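You operate a simulated robot arm through the tools that you are given. There is no shell and no other tool.

Carry out the task below with a simulated robot arm. There is one attempt and no reset: what you move stays moved.

JOB
Light the medium lamp from the long board with the dial at 3, then stand it in the low crate.
Fine: in the round socket; push the brass bar in before switching on, switch off before drawing it back; no higher number, and leave the dial there; never lift hot glass.

The check looks at the end state, three seconds after you hand in, the way a careful person would. Anything else that was tipped, shoved, dropped, spilled or broken makes it a failure.

ROBOT AND FRAMES
A 7-joint arm with a two-finger parallel gripper, fixed in place. Base frame: the origin is on the floor under the middle of its stand, x ahead of it, y to its left, z up. Units: mm, rad, N and s.
With the tool pointing down near the work surface it reaches from about 520 to 960 mm from the base axis. Its first joint turns from -2.897 to 2.897 rad. Payload 3.91 kg.
The tool frame sits at the grasp point between the pads (the TCP): z along the fingers, y along the line on which they close. The tips reach 30 mm beyond it. The gripper opens to 110 mm. The fingers are 20 mm wide and 10 mm thick; the gripper's body (48 by 112 mm) begins 55 mm behind the TCP.
Orientation is told as [roll, pitch, yaw] about the base's x, y, z axes, in that order, counted from this pose: with the fingers straight down and closing along the base's y, the tool's x points along the base's -x, its y along +y and its z along -z.

CONTROLS
- The arm moves only by the tool apply_moves. Its argument "rows" is a list of rows, each an object (a shift or turn left out is 0, a gripper value left out holds the last) with "rot": the turn, a rotation vector about the tool's x, y, z in rad, a list of three; "travel": the shift along the tool's x, y, z in cm, a list of three; "hand": the gripper command, from -1 (fully open) to 1 (shut), values between in proportion. In form: [{"rot": [wx, wy, wz], "travel": [dx, dy, dz], "hand": hand}, ...]. A call has 1 to 20 rows; each row shifts and turns the commanded pose from where the row before left it, along the tool's axes as they then stand. Rows are played at 5 a second. More than 50 mm and 0.15 rad between two rows, or a gripper value outside its range, and nothing of the call is played. A pose out of reach is approached as far as the arm can. The call stops where the force on the tool passes 60 N (or 10 N more than at its start, if that is more) or the arm is blocked; 0.2 s more then pass. The fingers move at their own pace (about 72 mm/s each) and stop on an object; they squeeze with about 32 N. The grip force told is the motor's: it shows also when the fingers shut on nothing. Time passes only in rows, and 0.2 s behind the last, so rows that do not move let the fingers close. It gives the time, the measured TCP pose, the force on the tool (base axes), the opening and the grip force at its end, in the units of the frame above (readings bear some noise), with the torque about the TCP (base axes, N m) and any sound that the robot's microphone picked up.
- Cameras (640 x 400 px; columns grow to the right, rows downward): "scene" is fixed at [406, -651.2, 1578.1]; the picture's right is [0.99, -0.14, 0.00], its down [-0.08, -0.57, -0.82] and it looks along [0.12, 0.81, -0.57] (base axes); focal length 311 px, centre (320, 200). "wrist" rides on the gripper at [72, 17, -103] in the tool frame; the picture's right is [-0.23, 0.97, 0.00], its down [-0.76, -0.18, -0.62] and it looks along [-0.61, -0.14, 0.78] (tool axes); focal length 222 px, centre (320, 200). There is no depth. A picture from a camera that has moved, and an enlarged one, comes with that camera's place and axes in the base frame and with its lens. The place of the scene camera against the robot may be out by one fixed shift of up to 25 mm in any direction.
- get_image(camera): a new picture of that camera. The clock stands still meanwhile.
- slide_trunk(by): slides the trunk up (or, below 0, down) by that many mm; the arm rides with it, the base frame stays. It gives what a move gives, with no picture.
- zoom(camera, box): a new picture of the part [left, top, right, bottom] of that camera's present view, enlarged. The clock stands still meanwhile.
- close_job(): hands the job in; it is judged then, once.

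Places have to be worked out from the pictures, the camera data and where the tool is seen. Open the gripper and draw the arm clear of the work before you hand the job in, unless the task says otherwise.

The tools are called after ">>>" as name(argument=value, ...) on one line, values as JSON. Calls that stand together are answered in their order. apply_moves: Moves the arm, as the interface text tells. Its arguments: {"type":"object","properties":{"rows":{"type":"array","items":{"type":"object","properties":{"rot":{"type":"array","items":{"type":"number"}},"travel":{"type":"array","items":{"type":"number"}},"hand":{"type":"number"}}}}},"required":["rows"]} The other tools are called the same way: slide_trunk (by) moves the trunk up or down; get_image (camera) takes a picture; zoom (camera, box) takes an enlarged picture of a part of a camera's view; close_job () hands the job in.

At the start:

```text
time_s: 0.0
tool_pos: [347.2, 287.1, 1138.9]
tcp_rot: [0.0, -0.002, 0.0]
contact_force: [-0.1, 0.0, -0.6]
torque: [0.01, -0.04, 0.01]
gripper_width: 109.8
grip_force: 0.0
trunk travel left (down, up): [-625.0, 57.0]
```

scene: 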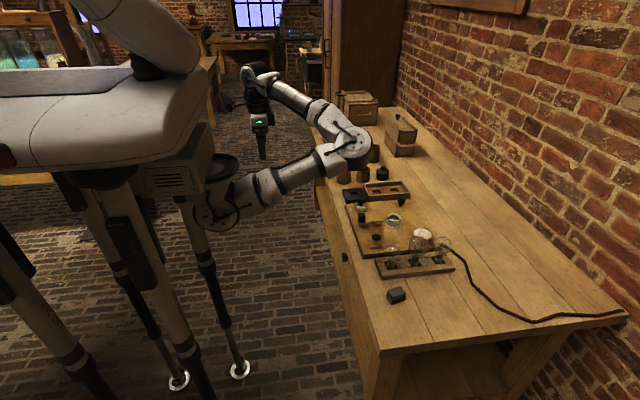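
wrist: 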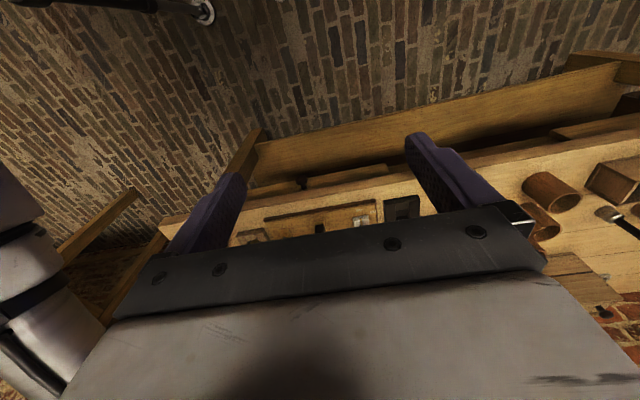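

I start by looking at the bench more closely with enlarged scene pictures, to identify the lamps, boards, crates, dial and bar.

>>> zoom(camera="scene", box=[320, 160, 480, 310])

>>> zoom(camera="scene", box=[310, 80, 430, 180])

>>> zoom(camera="scene", box=[340, 200, 460, 280])

```text
2.67 times, centred on (400, 235) of scene
camera zoom: at [406.0, -651.2, 1578.1], right [0.99, -0.14, 0.0], down [-0.08, -0.57, -0.82], along [0.12, 0.81, -0.57], focal length 830 px, centre (107, 107)
```

zoom: 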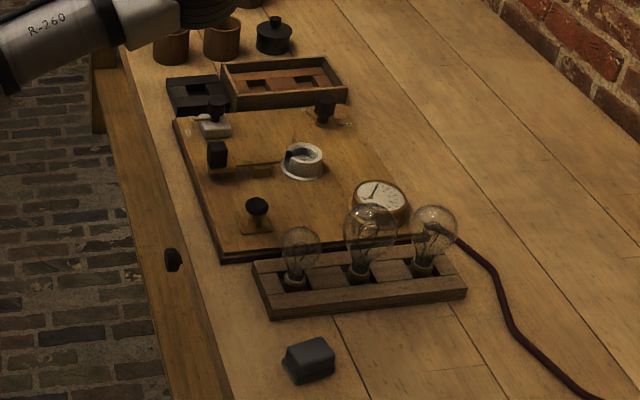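

```text
4.00 times, centred on (370, 130) of scene
camera zoom: at [406.0, -651.2, 1578.1], right [0.99, -0.14, 0.0], down [-0.08, -0.57, -0.82], along [0.12, 0.81, -0.57], focal length 1245 px, centre (120, 480)
```

zoom: 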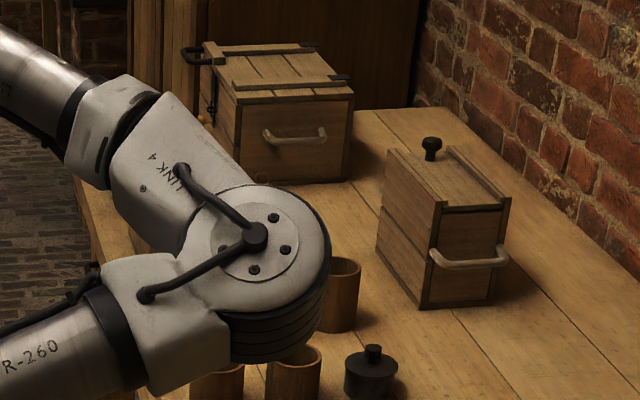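

```text
5.00 times, centred on (400, 240) of scene
camera zoom: at [406.0, -651.2, 1578.1], right [0.99, -0.14, 0.0], down [-0.08, -0.57, -0.82], along [0.12, 0.81, -0.57], focal length 1556 px, centre (-80, 0)
```

zoom: 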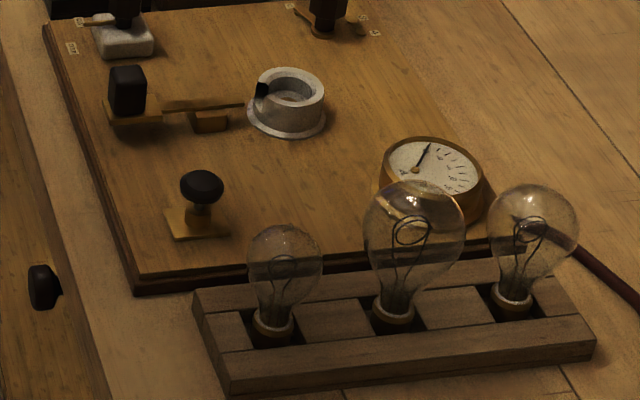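

The bench holds a three-lamp rack, a wiring panel with socket, bar, knobs and gauge, and a low tray behind it. I zoom tighter on the individual panel parts.

>>> zoom(camera="scene", box=[355, 195, 385, 215])

>>> zoom(camera="scene", box=[385, 190, 425, 215])

>>> zoom(camera="scene", box=[345, 170, 415, 215])

>>> zoom(camera="scene", box=[410, 220, 446, 244])

>>> zoom(camera="scene", box=[355, 208, 411, 252])

```text
16.00 times, centred on (370, 205) of scene
camera zoom: at [406.0, -651.2, 1578.1], right [0.99, -0.14, 0.0], down [-0.08, -0.57, -0.82], along [0.12, 0.81, -0.57], focal length 4979 px, centre (-480, 120)
```

zoom: 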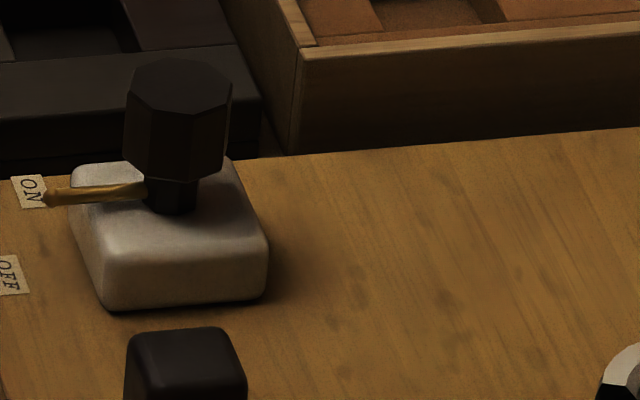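

```text
16.00 times, centred on (405, 202) of scene
camera zoom: at [406.0, -651.2, 1578.1], right [0.99, -0.14, 0.0], down [-0.08, -0.57, -0.82], along [0.12, 0.81, -0.57], focal length 4979 px, centre (-1040, 160)
```

zoom: 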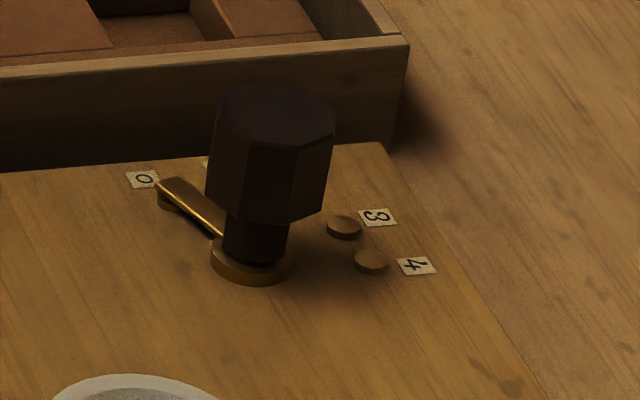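

```text
8.89 times, centred on (380, 192) of scene
camera zoom: at [406.0, -651.2, 1578.1], right [0.99, -0.14, 0.0], down [-0.08, -0.57, -0.82], along [0.12, 0.81, -0.57], focal length 2766 px, centre (-213, 267)
```

zoom: 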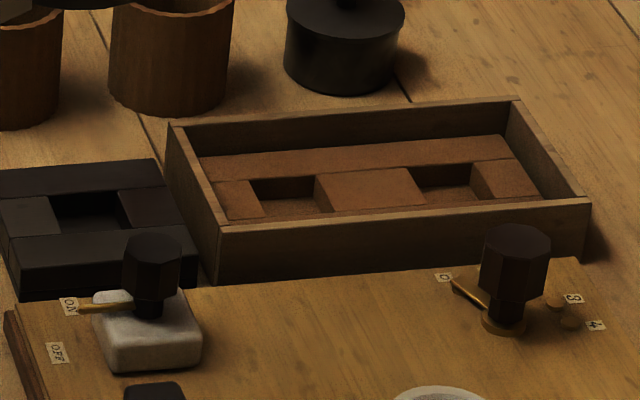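

```text
16.00 times, centred on (428, 232) of scene
camera zoom: at [406.0, -651.2, 1578.1], right [0.99, -0.14, 0.0], down [-0.08, -0.57, -0.82], along [0.12, 0.81, -0.57], focal length 4979 px, centre (-1408, -312)
```

zoom: 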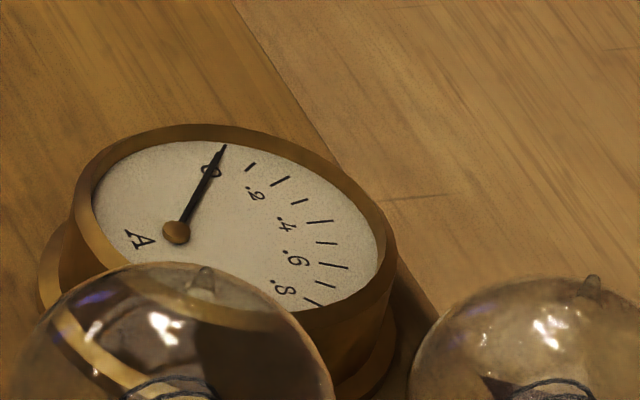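

```text
9.09 times, centred on (383, 230) of scene
camera zoom: at [406.0, -651.2, 1578.1], right [0.99, -0.14, 0.0], down [-0.08, -0.57, -0.82], along [0.12, 0.81, -0.57], focal length 2829 px, centre (-253, -73)
```

zoom: 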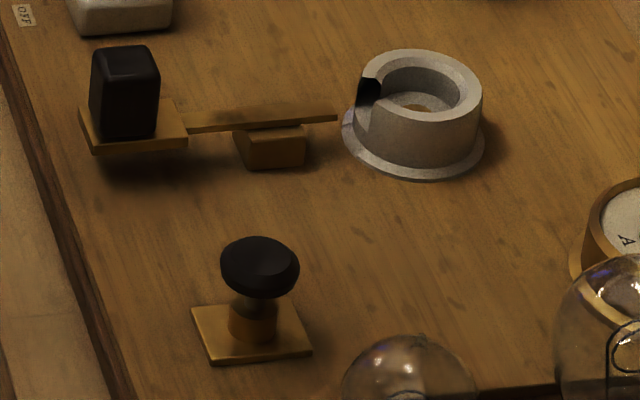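

The switch pointer seems to sit at ON and the dial at 0, with the medium lamp at the right end of the rack. I move the hand ahead (+x) at this height to look at the bench with the wrist camera.

>>> apply_moves(rows=[{"travel": [-4, -1, 0], "hand": -1}, {"travel": [-4, -1, 0]}, {"travel": [-4, -1, 0]}, {"travel": [-4, -1, 0]}, {"travel": [-4, -1, 0]}])

>>> get_image(camera="wrist")

>>> get_image(camera="scene")

```text
time_s: 1.2
tool_pos: [550.1, 235.4, 1139.6]
tcp_rot: [0.0, 0.0, 0.001]
contact_force: [0.2, -0.1, -0.6]
torque: [0.0, 0.02, 0.0]
gripper_width: 110.1
grip_force: 0.1
trunk travel left (down, up): [-625.0, 57.0]
```

```text
taken
camera wrist: at [476.2, 251.6, 1242.1], right [0.23, 0.97, 0.0], down [0.76, -0.18, 0.62], along [0.61, -0.14, -0.78], focal length 222 px, centre (320, 200)
```

wrist: 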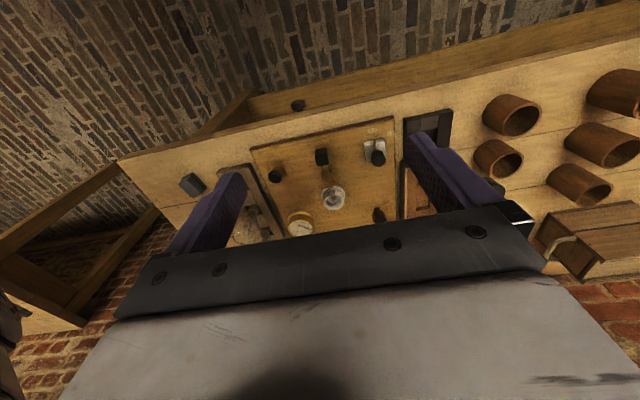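

```text
taken
```

scene: 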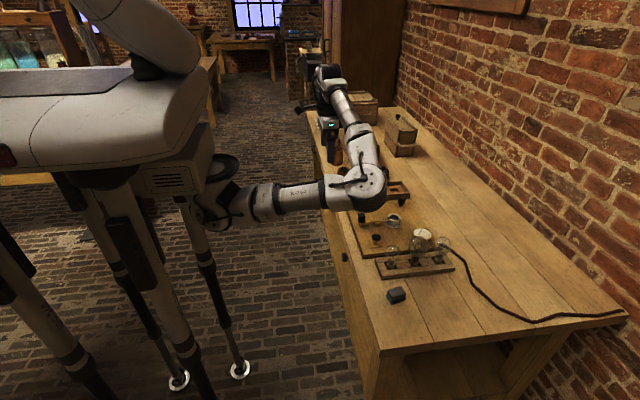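

From this view the panel centre seems to lie near x≈780, y≈210, z≈850. I go further ahead for a second wrist view so I can triangulate.

>>> apply_moves(rows=[{"travel": [-4, -1, 0]}, {"travel": [-4, -1, 0]}, {"travel": [-4, -1, 0]}])

>>> get_image(camera="wrist")

>>> get_image(camera="scene")

```text
time_s: 2.0
tool_pos: [668.7, 205.6, 1138.7]
tcp_rot: [0.0, 0.001, 0.0]
contact_force: [-0.1, 0.0, 0.1]
torque: [0.0, 0.01, 0.01]
gripper_width: 109.9
grip_force: 0.1
trunk travel left (down, up): [-625.0, 57.0]
```

```text
taken
camera wrist: at [595.1, 221.5, 1241.8], right [0.23, 0.97, 0.0], down [0.76, -0.18, 0.62], along [0.61, -0.14, -0.78], focal length 222 px, centre (320, 200)
```

wrist: 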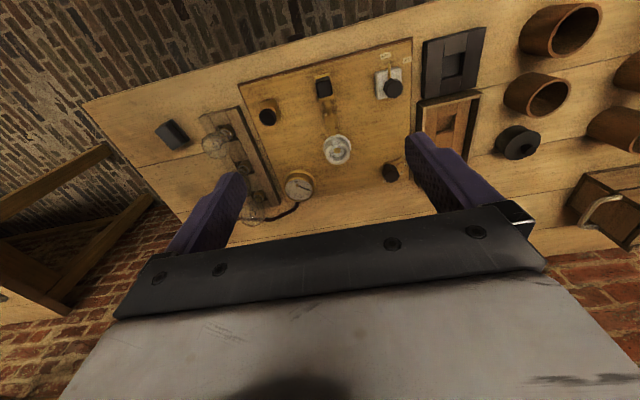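

```text
taken
```

scene: 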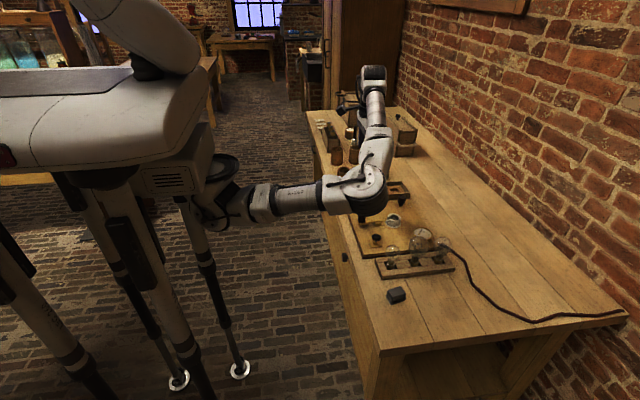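

Triangulating the socket from both wrist views gives roughly (816, 208, 801). I zoom into the wrist view to read the switch, dial and rack from above.

>>> zoom(camera="wrist", box=[360, 30, 500, 190])

>>> zoom(camera="wrist", box=[240, 60, 360, 160])

>>> zoom(camera="wrist", box=[190, 90, 330, 230])

```text
2.50 times, centred on (430, 110) of wrist
camera zoom: at [595.1, 221.5, 1241.8], right [0.23, 0.97, 0.0], down [0.76, -0.18, 0.62], along [0.61, -0.14, -0.78], focal length 555 px, centre (45, 425)
```

zoom: 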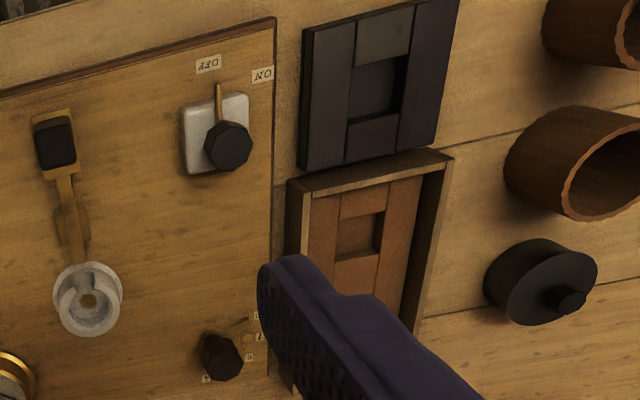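

```text
4.00 times, centred on (300, 110) of wrist
camera zoom: at [595.1, 221.5, 1241.8], right [0.23, 0.97, 0.0], down [0.76, -0.18, 0.62], along [0.61, -0.14, -0.78], focal length 888 px, centre (400, 560)
```

zoom: 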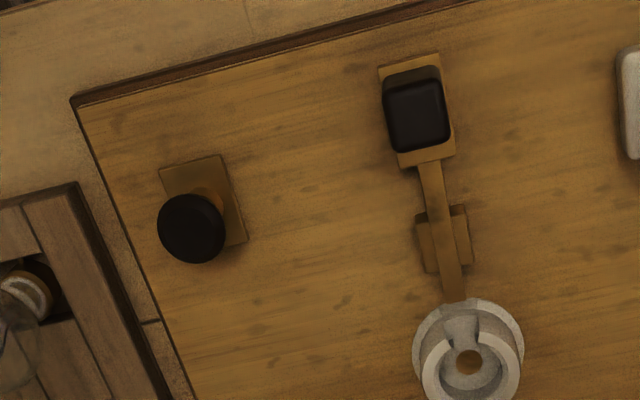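

```text
2.86 times, centred on (260, 160) of wrist
camera zoom: at [595.1, 221.5, 1241.8], right [0.23, 0.97, 0.0], down [0.76, -0.18, 0.62], along [0.61, -0.14, -0.78], focal length 635 px, centre (491, 314)
```

zoom: 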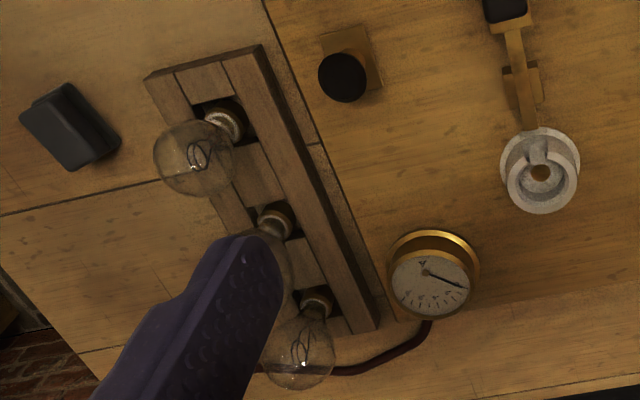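

The pointer of the switch is in fact along -x, i.e. at OFF, once height parallax is accounted for; the dial is at 0. Lamps lie around y≈4 at x≈721/802/882, so I move above the rack to look closely at the medium one (far end).

>>> apply_moves(rows=[{"travel": [-1.2, -3.35, 1.0]}, {"travel": [-1.2, -3.35, 1.0]}, {"travel": [-1.2, -3.35, 1.0]}, {"travel": [-1.2, -3.35, 1.0]}, {"travel": [-1.2, -3.35, 1.0]}, {"travel": [-1.2, -3.35, 1.0]}])

>>> get_image(camera="wrist")

>>> get_image(camera="scene")

```text
time_s: 3.4
tool_pos: [739.3, 4.3, 1080.8]
tcp_rot: [0.001, -0.002, 0.002]
contact_force: [-0.9, 0.3, -0.1]
torque: [0.01, -0.01, 0.0]
gripper_width: 110.4
grip_force: 0.0
trunk travel left (down, up): [-625.0, 57.0]
```

```text
taken
camera wrist: at [666.9, 20.2, 1182.3], right [0.23, 0.97, 0.0], down [0.76, -0.18, 0.62], along [0.61, -0.14, -0.78], focal length 222 px, centre (320, 200)
```

wrist: 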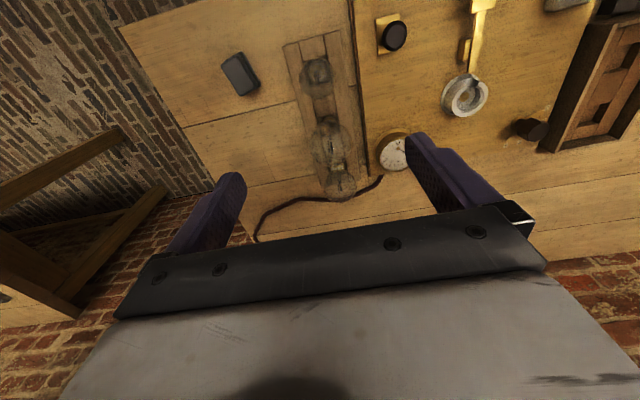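

```text
taken
```

scene: 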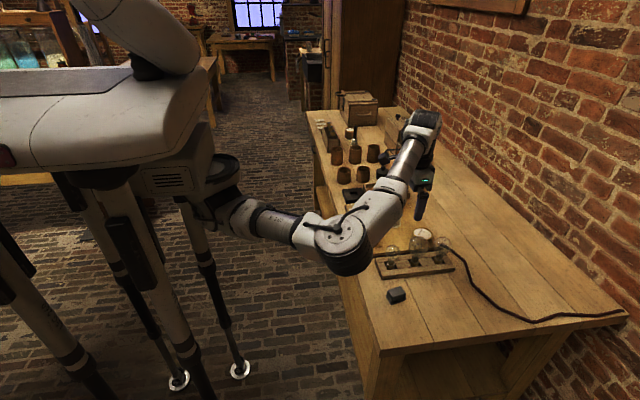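

>>> zoom(camera="wrist", box=[260, 20, 420, 210])

>>> zoom(camera="wrist", box=[420, 0, 640, 150])

```text
2.11 times, centred on (340, 115) of wrist
camera zoom: at [666.9, 20.2, 1182.3], right [0.23, 0.97, 0.0], down [0.76, -0.18, 0.62], along [0.61, -0.14, -0.78], focal length 468 px, centre (278, 379)
```

zoom: 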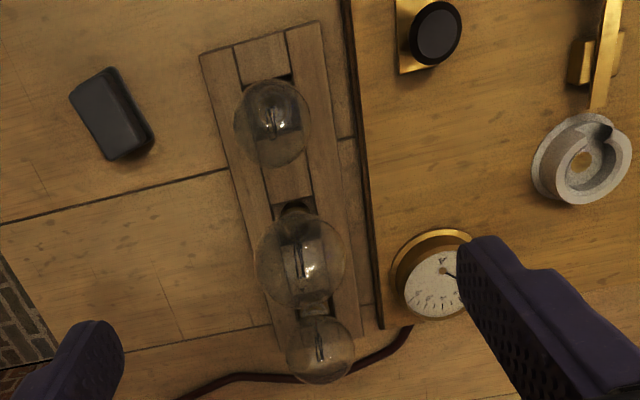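

```text
2.67 times, centred on (530, 75) of wrist
camera zoom: at [666.9, 20.2, 1182.3], right [0.23, 0.97, 0.0], down [0.76, -0.18, 0.62], along [0.61, -0.14, -0.78], focal length 592 px, centre (-240, 533)
```

zoom: 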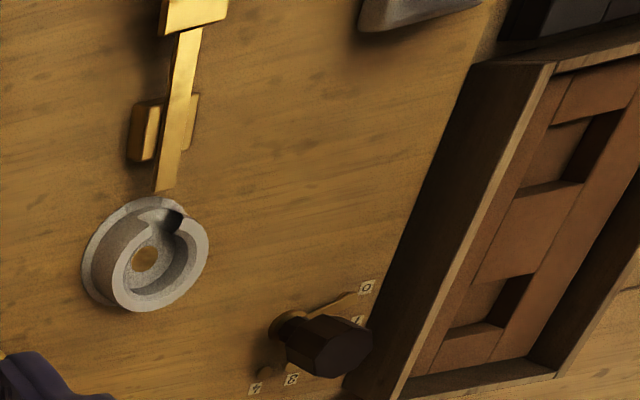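

The far bulb is medium (about 52 mm across, versus ~43 and ~58); its centre comes out at about (881, 5, 879) and the socket at (801, 211). Next I move over toward the dial for a closer look at its numbers.

>>> apply_moves(rows=[{"travel": [-0.5, 3.7, 1.0]}, {"travel": [-0.5, 3.7, 1.0]}, {"travel": [-0.5, 3.7, 1.0]}, {"travel": [-0.5, 3.7, 1.0]}, {"travel": [-0.5, 3.7, 1.0]}, {"travel": [-0.5, 3.7, 1.0]}, {"travel": [-0.5, 3.7, 1.0]}, {"travel": [-0.5, 3.7, 1.0]}])

>>> get_image(camera="wrist")

>>> get_image(camera="scene")

```text
time_s: 5.2
tool_pos: [781.5, 301.6, 1000.1]
tcp_rot: [-0.001, 0.002, -0.001]
contact_force: [-0.1, -0.9, 0.1]
torque: [-0.02, 0.0, 0.02]
gripper_width: 110.1
grip_force: 0.1
trunk travel left (down, up): [-625.0, 57.0]
```

```text
taken
camera wrist: at [708.2, 318.5, 1101.7], right [0.23, 0.97, 0.0], down [0.76, -0.18, 0.62], along [0.61, -0.14, -0.78], focal length 222 px, centre (320, 200)
```

wrist: 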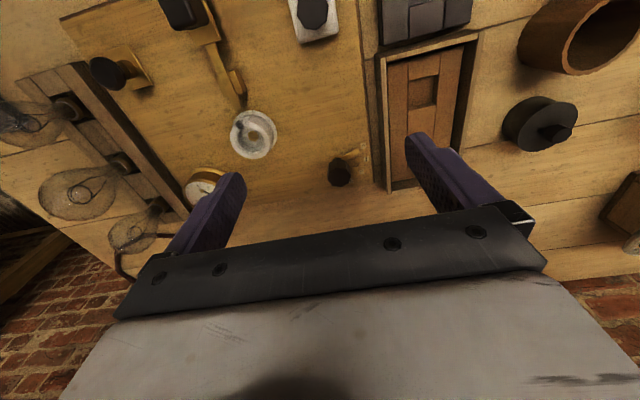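

```text
taken
```

scene: 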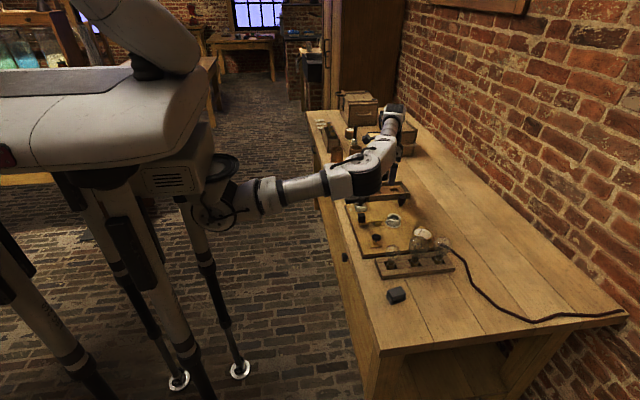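

>>> zoom(camera="wrist", box=[300, 130, 400, 200])

>>> zoom(camera="wrist", box=[220, 0, 380, 160])

>>> zoom(camera="wrist", box=[370, 0, 500, 200])

>>> zoom(camera="wrist", box=[0, 90, 240, 260])

```text
5.71 times, centred on (350, 165) of wrist
camera zoom: at [708.2, 318.5, 1101.7], right [0.23, 0.97, 0.0], down [0.76, -0.18, 0.62], along [0.61, -0.14, -0.78], focal length 1269 px, centre (149, 400)
```

zoom: 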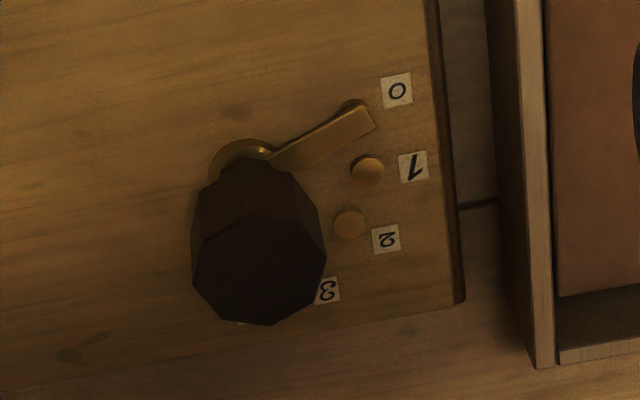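

```text
2.50 times, centred on (300, 80) of wrist
camera zoom: at [708.2, 318.5, 1101.7], right [0.23, 0.97, 0.0], down [0.76, -0.18, 0.62], along [0.61, -0.14, -0.78], focal length 555 px, centre (370, 500)
```

zoom: 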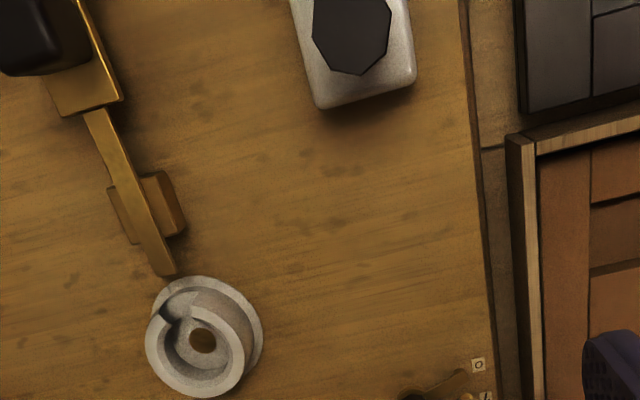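

```text
2.00 times, centred on (435, 100) of wrist
camera zoom: at [708.2, 318.5, 1101.7], right [0.23, 0.97, 0.0], down [0.76, -0.18, 0.62], along [0.61, -0.14, -0.78], focal length 444 px, centre (90, 400)
```

zoom: 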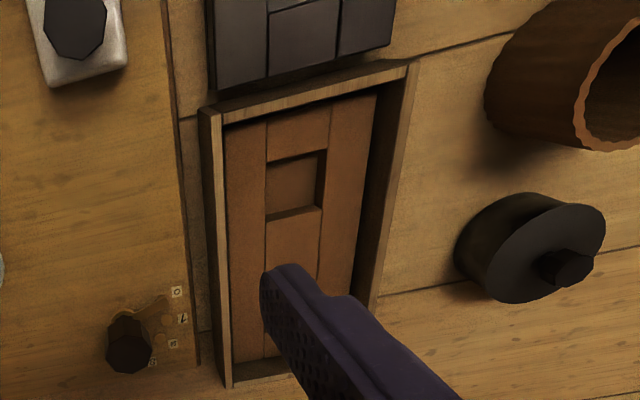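

```text
2.35 times, centred on (120, 175) of wrist
camera zoom: at [708.2, 318.5, 1101.7], right [0.23, 0.97, 0.0], down [0.76, -0.18, 0.62], along [0.61, -0.14, -0.78], focal length 523 px, centre (791, 259)
```

zoom: 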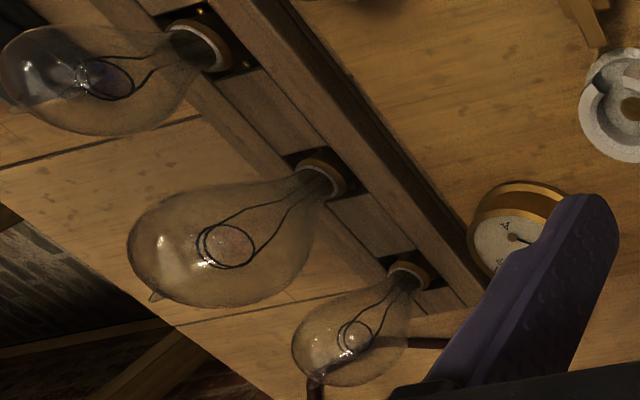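

The dial is centred near (865, 308) with the panel top at z≈818; number 0 sits at azimuth ≈110°, then 1–4 follow clockwise in 30° steps, so 3 is a quarter-turn clockwise. Now I back off to view the switch and the bar handle.

>>> apply_moves(rows=[{"travel": [3.5, -1.2, 0]}, {"travel": [3.5, -1.2, 0]}, {"travel": [3.5, -1.2, 0]}, {"travel": [3.5, -1.2, 0]}])

>>> get_image(camera="wrist")

>>> zoom(camera="wrist", box=[320, 60, 480, 180])

>>> zoom(camera="wrist", box=[190, 60, 350, 180])

```text
time_s: 6.2
tool_pos: [638.9, 253.8, 999.2]
tcp_rot: [0.001, -0.001, -0.001]
contact_force: [0.2, -0.4, -0.3]
torque: [-0.01, 0.03, -0.01]
gripper_width: 110.1
grip_force: 0.0
trunk travel left (down, up): [-625.0, 57.0]
```

```text
taken
camera wrist: at [566.7, 269.6, 1102.6], right [0.23, 0.97, 0.0], down [0.76, -0.18, 0.62], along [0.61, -0.14, -0.78], focal length 222 px, centre (320, 200)
```

wrist: 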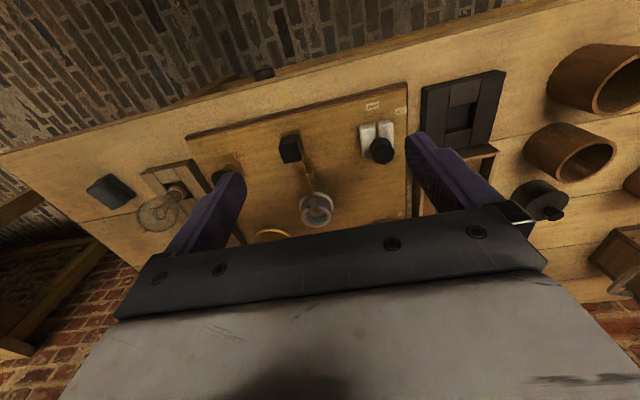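

```text
3.33 times, centred on (400, 120) of wrist
camera zoom: at [566.7, 269.6, 1102.6], right [0.23, 0.97, 0.0], down [0.76, -0.18, 0.62], along [0.61, -0.14, -0.78], focal length 740 px, centre (53, 467)
```

zoom: 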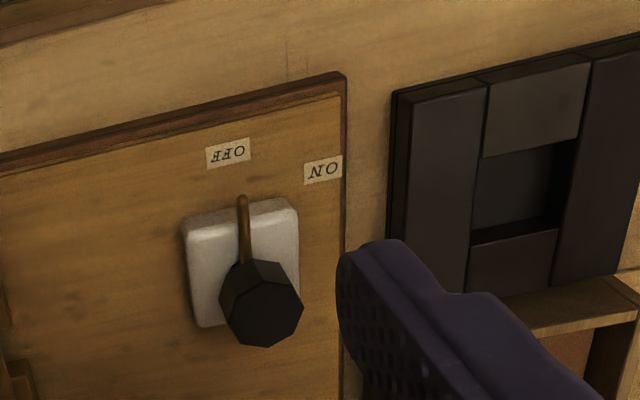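

```text
3.33 times, centred on (270, 120) of wrist
camera zoom: at [566.7, 269.6, 1102.6], right [0.23, 0.97, 0.0], down [0.76, -0.18, 0.62], along [0.61, -0.14, -0.78], focal length 740 px, centre (487, 467)
```

zoom: 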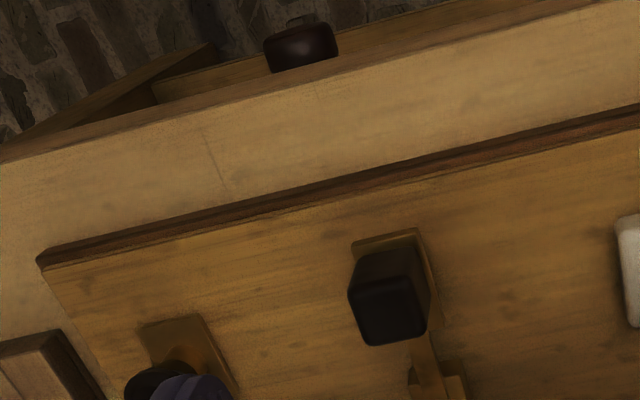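

Switch axis comes out at about (702, 315), knob top z≈860, OFF at azimuth 180°, ON at ≈130°; bar handle top at (674, 211, 870). I zoom tight on both knobs to see how their flats are turned.

>>> zoom(camera="wrist", box=[355, 110, 405, 170])

>>> zoom(camera="wrist", box=[270, 120, 340, 230])

>>> zoom(camera="wrist", box=[400, 60, 520, 180])

```text
6.67 times, centred on (380, 140) of wrist
camera zoom: at [566.7, 269.6, 1102.6], right [0.23, 0.97, 0.0], down [0.76, -0.18, 0.62], along [0.61, -0.14, -0.78], focal length 1481 px, centre (-80, 600)
```

zoom: 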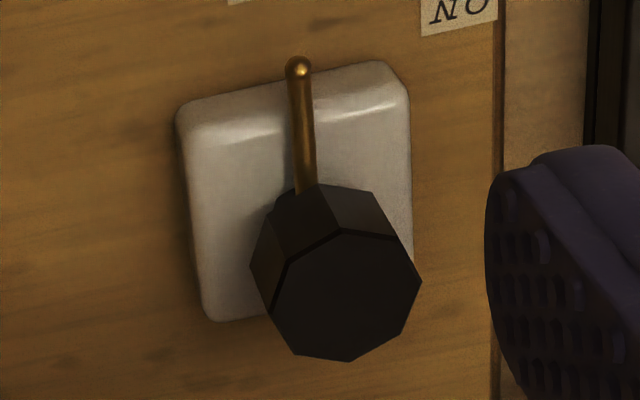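

```text
3.64 times, centred on (305, 175) of wrist
camera zoom: at [566.7, 269.6, 1102.6], right [0.23, 0.97, 0.0], down [0.76, -0.18, 0.62], along [0.61, -0.14, -0.78], focal length 808 px, centre (374, 291)
```

zoom: 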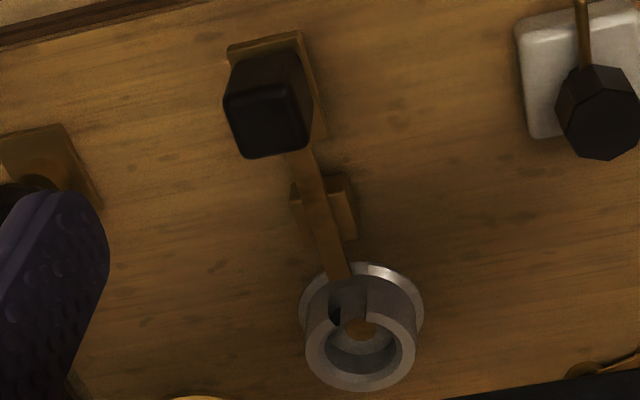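

```text
3.33 times, centred on (460, 120) of wrist
camera zoom: at [566.7, 269.6, 1102.6], right [0.23, 0.97, 0.0], down [0.76, -0.18, 0.62], along [0.61, -0.14, -0.78], focal length 740 px, centre (-147, 467)
```

zoom: 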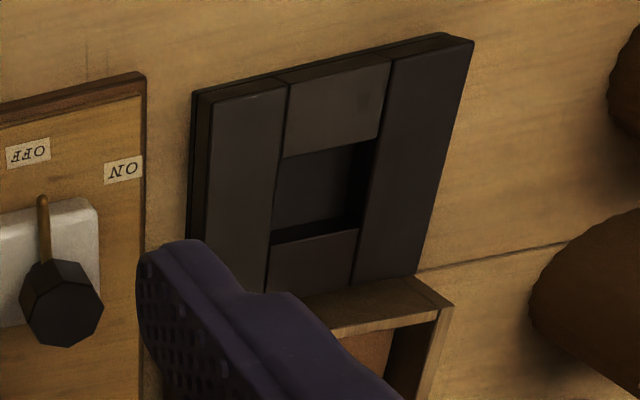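

Each knob has a vertex under its pointer, so the flats lie 22.5° off the pointer. For the dial I'll hold it with yaw +42.5° and turn to −47.5°; first I go above it at z=960 with the fingers part-closed to ~50 mm.

>>> apply_moves(rows=[{"travel": [-3.77, 0.91, 0.65], "hand": 0.09}, {"travel": [-3.77, 0.91, 0.65]}, {"travel": [-3.77, 0.91, 0.65]}, {"travel": [-3.77, 0.91, 0.65]}, {"travel": [-3.77, 0.91, 0.65]}, {"travel": [-3.77, 0.91, 0.65]}, {"rot": [0, 0, -0.1484]}, {"rot": [0, 0, -0.1484]}, {"rot": [0, 0, -0.1484]}, {"rot": [0, 0, -0.1484]}, {"rot": [0, 0, -0.1484]}])

>>> get_image(camera="wrist")

>>> zoom(camera="wrist", box=[260, 80, 380, 180])

>>> get_image(camera="scene")

```text
time_s: 8.6
tool_pos: [865.9, 308.0, 960.2]
tcp_rot: [-0.001, 0.001, 0.646]
contact_force: [0.7, 0.0, -1.1]
torque: [-0.02, 0.04, 0.01]
gripper_width: 50.1
grip_force: 0.2
out of reach, approached as far as the arm can: row 11
trunk travel left (down, up): [-625.0, 57.0]
```

```text
taken
camera wrist: at [797.5, 277.1, 1062.7], right [-0.4, 0.91, 0.0], down [0.72, 0.32, 0.62], along [0.57, 0.25, -0.78], focal length 222 px, centre (320, 200)
```

wrist: 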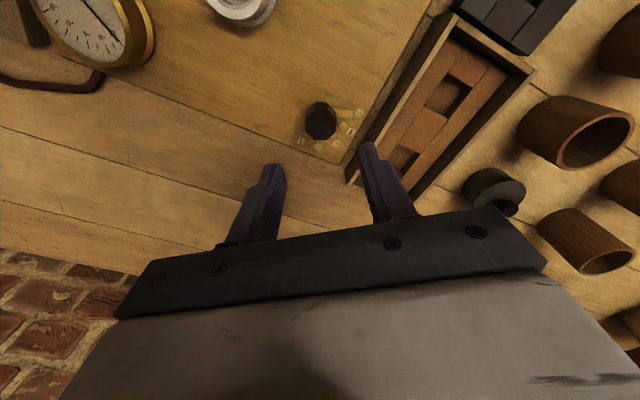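

```text
4.00 times, centred on (320, 130) of wrist
camera zoom: at [797.5, 277.1, 1062.7], right [-0.4, 0.91, 0.0], down [0.72, 0.32, 0.62], along [0.57, 0.25, -0.78], focal length 888 px, centre (320, 480)
```

zoom: 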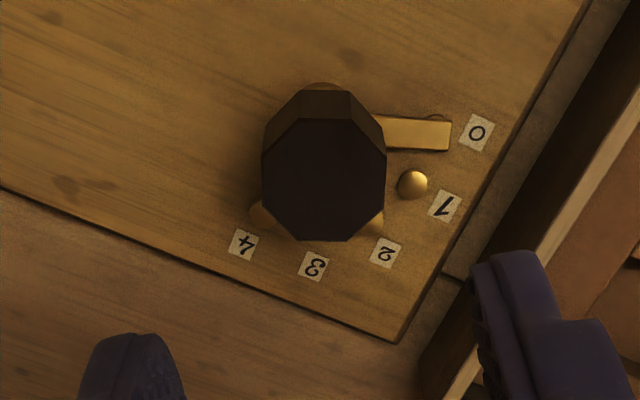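

```text
taken
```

scene: 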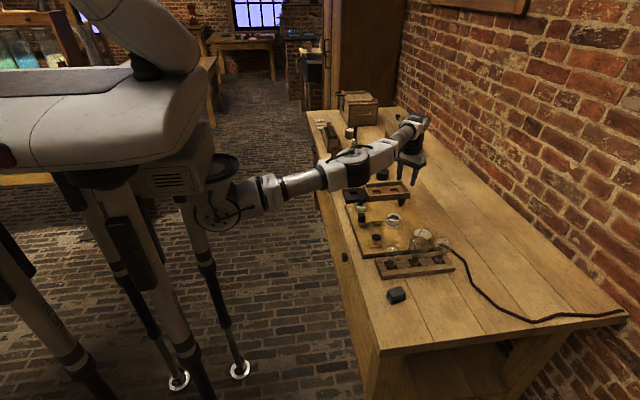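

The knob centre shows at (864.5, 308.5), its flats face azimuth ≈116.5° (and every 45°), and yaw stops near 0.65 rad here. I turn back to a yaw of about +0.46 to line the pads up with the flats.

>>> apply_moves(rows=[{"rot": [0, 0, 0.09]}, {"rot": [0, 0, 0.09]}, {"rot": [0, 0, 0]}])

```text
time_s: 9.4
tool_pos: [866.3, 306.5, 960.4]
tcp_rot: [-0.001, 0.001, 0.463]
contact_force: [0.6, 0.0, 0.2]
torque: [0.01, 0.02, 0.03]
gripper_width: 49.9
grip_force: 0.0
trunk travel left (down, up): [-625.0, 57.0]
```

>>> apply_moves(rows=[{"travel": [0.07, 0.26, 2.0]}, {"travel": [0, 0, 2.0]}, {"travel": [0, 0, 2.0]}, {"travel": [0, 0, 0]}])

>>> get_image(camera="wrist")

>>> zoom(camera="wrist", box=[240, 100, 400, 220])

>>> zoom(camera="scene", box=[370, 140, 450, 210])

```text
time_s: 10.4
tool_pos: [864.9, 310.6, 899.8]
tcp_rot: [0.0, 0.001, 0.462]
contact_force: [-0.6, -0.4, -0.8]
torque: [-0.01, 0.03, 0.0]
gripper_width: 50.1
grip_force: 0.1
trunk travel left (down, up): [-625.0, 57.0]
```

```text
taken
camera wrist: at [791.7, 292.5, 1002.6], right [-0.23, 0.97, 0.0], down [0.76, 0.18, 0.62], along [0.61, 0.14, -0.78], focal length 222 px, centre (320, 200)
```

wrist: 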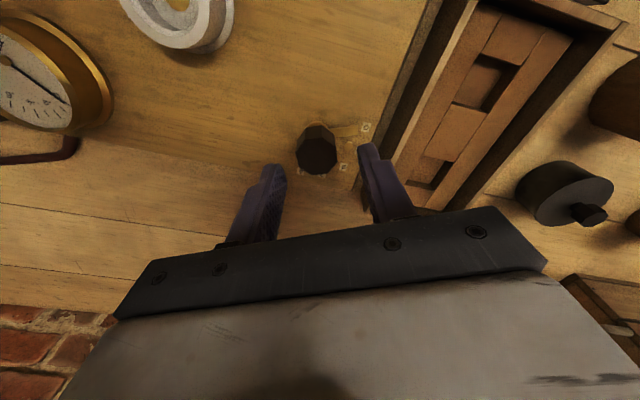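

```text
3.33 times, centred on (320, 160) of wrist
camera zoom: at [791.7, 292.5, 1002.6], right [-0.23, 0.97, 0.0], down [0.76, 0.18, 0.62], along [0.61, 0.14, -0.78], focal length 740 px, centre (320, 333)
```

zoom: 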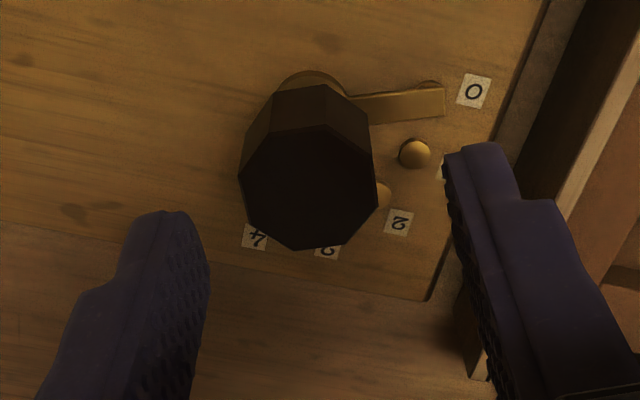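

```text
5.71 times, centred on (410, 175) of scene
camera zoom: at [406.0, -651.2, 1578.1], right [0.99, -0.14, 0.0], down [-0.08, -0.57, -0.82], along [0.12, 0.81, -0.57], focal length 1778 px, centre (-194, 343)
```

zoom: 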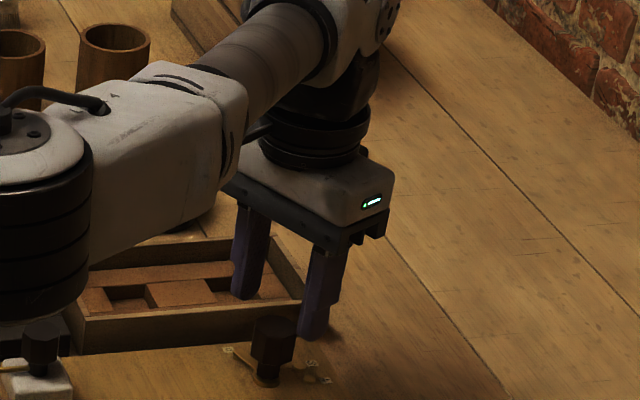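

The knob is about 2.5 mm to the −y side of the tool axis; I correct that and descend so the tips reach z≈837 around the knob, above the brass pointer.

>>> apply_moves(rows=[{"travel": [0.13, -0.2, 1.1]}, {"travel": [0, 0, 1.1]}, {"travel": [0, 0, 1.1]}, {"travel": [0, 0, 0]}])

>>> zoom(camera="wrist", box=[240, 100, 400, 220])

>>> zoom(camera="scene", box=[380, 160, 440, 210])

```text
time_s: 11.4
tool_pos: [865.4, 307.4, 866.3]
tcp_rot: [0.0, -0.002, 0.461]
contact_force: [-0.5, 0.8, -0.2]
torque: [-0.01, -0.01, 0.0]
gripper_width: 50.2
grip_force: 0.1
trunk travel left (down, up): [-625.0, 57.0]
```

```text
3.33 times, centred on (320, 160) of wrist
camera zoom: at [791.6, 289.4, 969.6], right [-0.23, 0.97, 0.0], down [0.76, 0.18, 0.62], along [0.61, 0.14, -0.78], focal length 740 px, centre (320, 333)
```

zoom: 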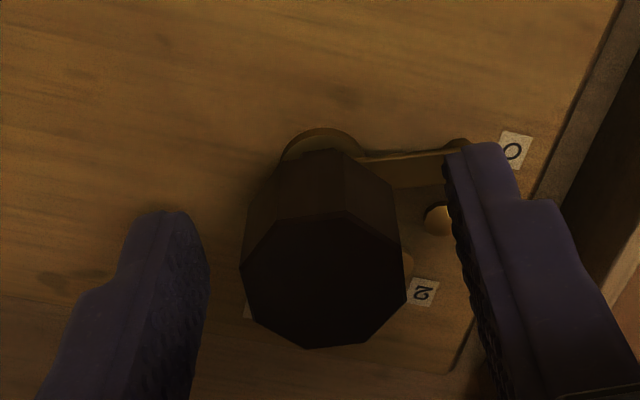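

```text
8.00 times, centred on (410, 185) of scene
camera zoom: at [406.0, -651.2, 1578.1], right [0.99, -0.14, 0.0], down [-0.08, -0.57, -0.82], along [0.12, 0.81, -0.57], focal length 2490 px, centre (-400, 320)
```

zoom: 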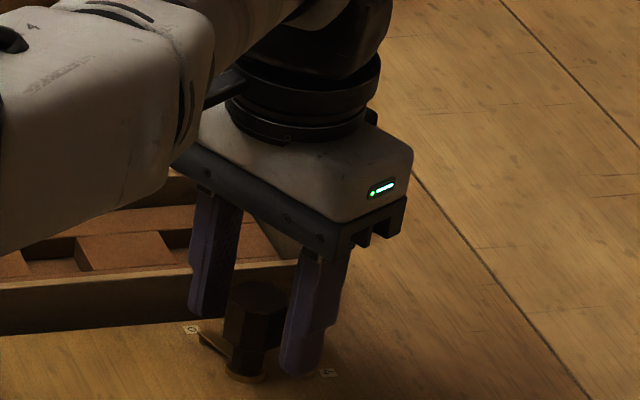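

The tips straddle the knob with the pads parallel to its flats. I close on it and read the opening.

>>> apply_moves(rows=[{"hand": 1}, {"hand": 1}, {"hand": 1}, {"hand": 1}])

>>> zoom(camera="wrist", box=[240, 100, 400, 220])

```text
time_s: 12.4
tool_pos: [864.2, 307.9, 866.1]
tcp_rot: [0.0, 0.001, 0.466]
contact_force: [-2.9, 3.8, -1.5]
torque: [-0.07, -0.5, -0.01]
gripper_width: 29.6
grip_force: 45.3
trunk travel left (down, up): [-625.0, 57.0]
```

```text
3.33 times, centred on (320, 160) of wrist
camera zoom: at [791.4, 289.9, 969.5], right [-0.23, 0.97, 0.0], down [0.76, 0.18, 0.62], along [0.61, 0.14, -0.78], focal length 740 px, centre (320, 333)
```

zoom: 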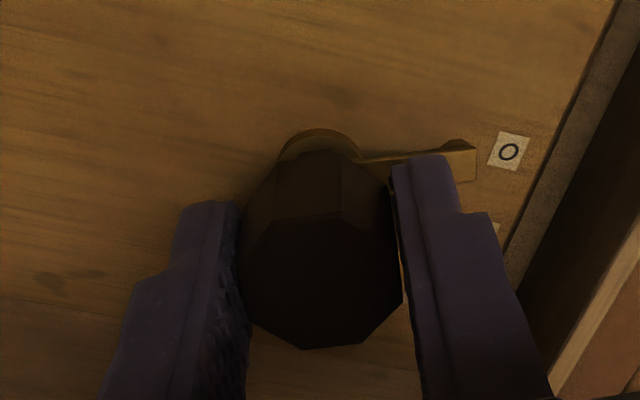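

Held at 29.6 mm. I turn clockwise 30° first, watching the side force and the pointer.

>>> apply_moves(rows=[{"rot": [0, 0, 0.1047]}, {"rot": [0, 0, 0.1047]}, {"rot": [0, 0, 0.1047]}, {"rot": [0, 0, 0.1047]}, {"rot": [0, 0, 0.1047]}, {"rot": [0, 0, 0]}])

>>> zoom(camera="wrist", box=[240, 100, 400, 220])

```text
time_s: 13.8
tool_pos: [865.1, 308.0, 867.7]
tcp_rot: [0.0, 0.0, -0.062]
contact_force: [0.0, 7.9, -2.0]
torque: [-0.23, 0.49, 0.02]
gripper_width: 29.7
grip_force: 44.9
trunk travel left (down, up): [-625.0, 57.0]
```

```text
3.33 times, centred on (320, 160) of wrist
camera zoom: at [792.5, 328.8, 969.6], right [0.29, 0.96, 0.0], down [0.75, -0.22, 0.62], along [0.6, -0.18, -0.78], focal length 740 px, centre (320, 333)
```

zoom: 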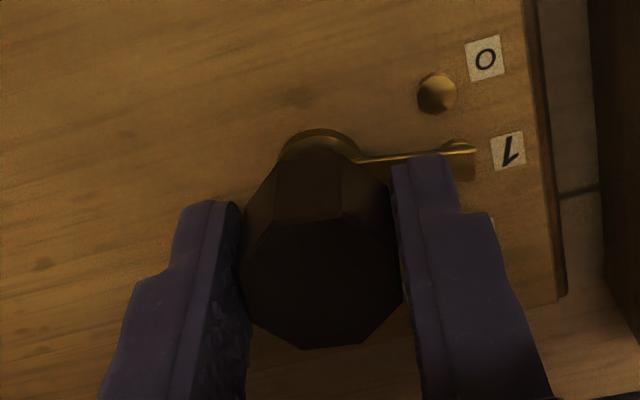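

The pointer now sits on stud 1 after exactly 30°. I turn the next 30° to stud 2.

>>> apply_moves(rows=[{"rot": [0, 0, 0.1047]}, {"rot": [0, 0, 0.1047]}, {"rot": [0, 0, 0.1047]}, {"rot": [0, 0, 0.1047]}, {"rot": [0, 0, 0.1047]}, {"rot": [0, 0, 0]}])

>>> zoom(camera="wrist", box=[240, 100, 400, 220])

```text
time_s: 15.2
tool_pos: [865.3, 307.8, 867.7]
tcp_rot: [0.0, -0.001, -0.583]
contact_force: [7.4, 11.1, 0.3]
torque: [0.19, 0.51, -0.01]
gripper_width: 29.6
grip_force: 45.2
trunk travel left (down, up): [-625.0, 57.0]
```

```text
3.33 times, centred on (320, 160) of wrist
camera zoom: at [812.6, 361.7, 969.5], right [0.73, 0.69, 0.0], down [0.54, -0.57, 0.62], along [0.43, -0.45, -0.78], focal length 740 px, centre (320, 333)
```

zoom: 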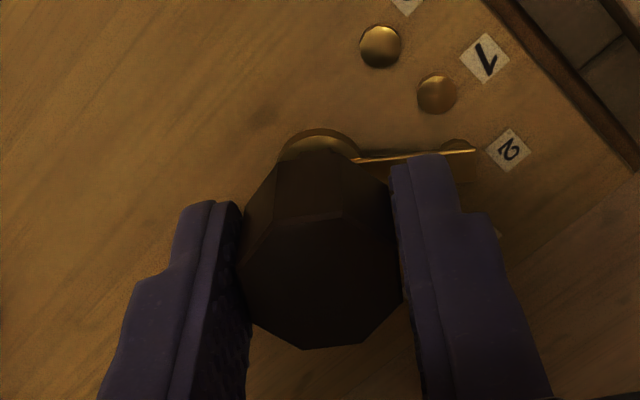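

Pointer on stud 2. I ease 0.8 mm along the side force and turn the last 30° to stud 3.

>>> apply_moves(rows=[{"travel": [0, 0.08, 0], "rot": [0, 0, 0.1047]}, {"rot": [0, 0, 0.1047]}, {"rot": [0, 0, 0.1047]}, {"rot": [0, 0, 0.1047]}, {"rot": [0, 0, 0.1047]}, {"rot": [0, 0, 0]}])

>>> zoom(camera="wrist", box=[240, 100, 400, 220])

```text
time_s: 16.6
tool_pos: [864.5, 308.3, 866.8]
tcp_rot: [-0.002, 0.001, -1.108]
contact_force: [2.4, 10.5, -2.8]
torque: [0.05, -0.22, 0.03]
gripper_width: 29.8
grip_force: 45.1
trunk travel left (down, up): [-625.0, 57.0]
```

```text
3.33 times, centred on (320, 160) of wrist
camera zoom: at [846.7, 380.2, 969.5], right [0.97, 0.23, 0.0], down [0.18, -0.76, 0.62], along [0.14, -0.61, -0.78], focal length 740 px, centre (320, 333)
```

zoom: 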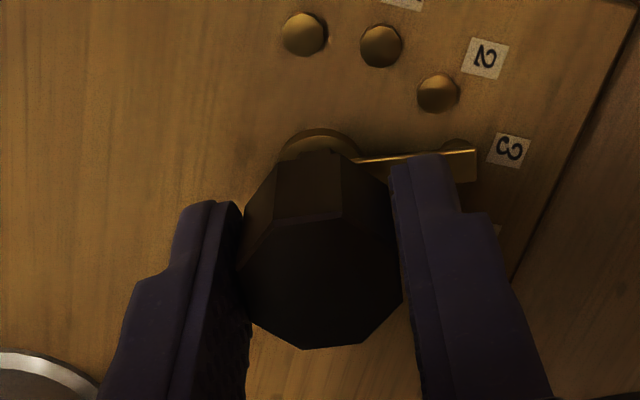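

The pointer rests on stud 3. I release (to 50 mm) and lift straight up.

>>> apply_moves(rows=[{"hand": 0.09}, {"hand": 0.09}, {"hand": 0.09}, {"travel": [0, 0, -2]}, {"travel": [0, 0, -3]}, {"travel": [0, 0, -3]}, {"travel": [0, 0, -3]}])

>>> get_image(camera="wrist")

>>> zoom(camera="wrist", box=[260, 60, 400, 180])

```text
time_s: 18.2
tool_pos: [864.2, 308.1, 978.1]
tcp_rot: [0.0, 0.0, -1.109]
contact_force: [-0.2, 0.0, -0.3]
torque: [0.0, 0.03, 0.01]
gripper_width: 50.1
grip_force: 0.2
trunk travel left (down, up): [-625.0, 57.0]
```

```text
taken
camera wrist: at [845.8, 379.6, 1080.5], right [0.97, 0.23, 0.0], down [0.18, -0.76, 0.62], along [0.14, -0.61, -0.78], focal length 222 px, centre (320, 200)
```

wrist: 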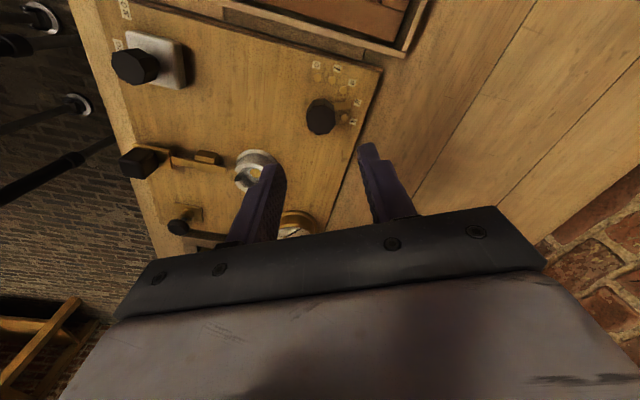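

```text
3.33 times, centred on (330, 120) of wrist
camera zoom: at [845.8, 379.6, 1080.5], right [0.97, 0.23, 0.0], down [0.18, -0.76, 0.62], along [0.14, -0.61, -0.78], focal length 740 px, centre (287, 467)
```

zoom: 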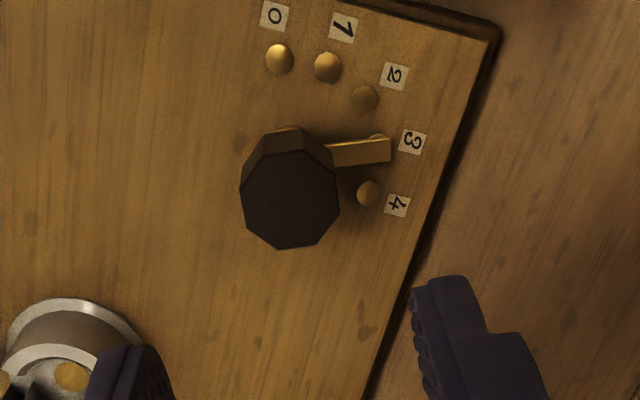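

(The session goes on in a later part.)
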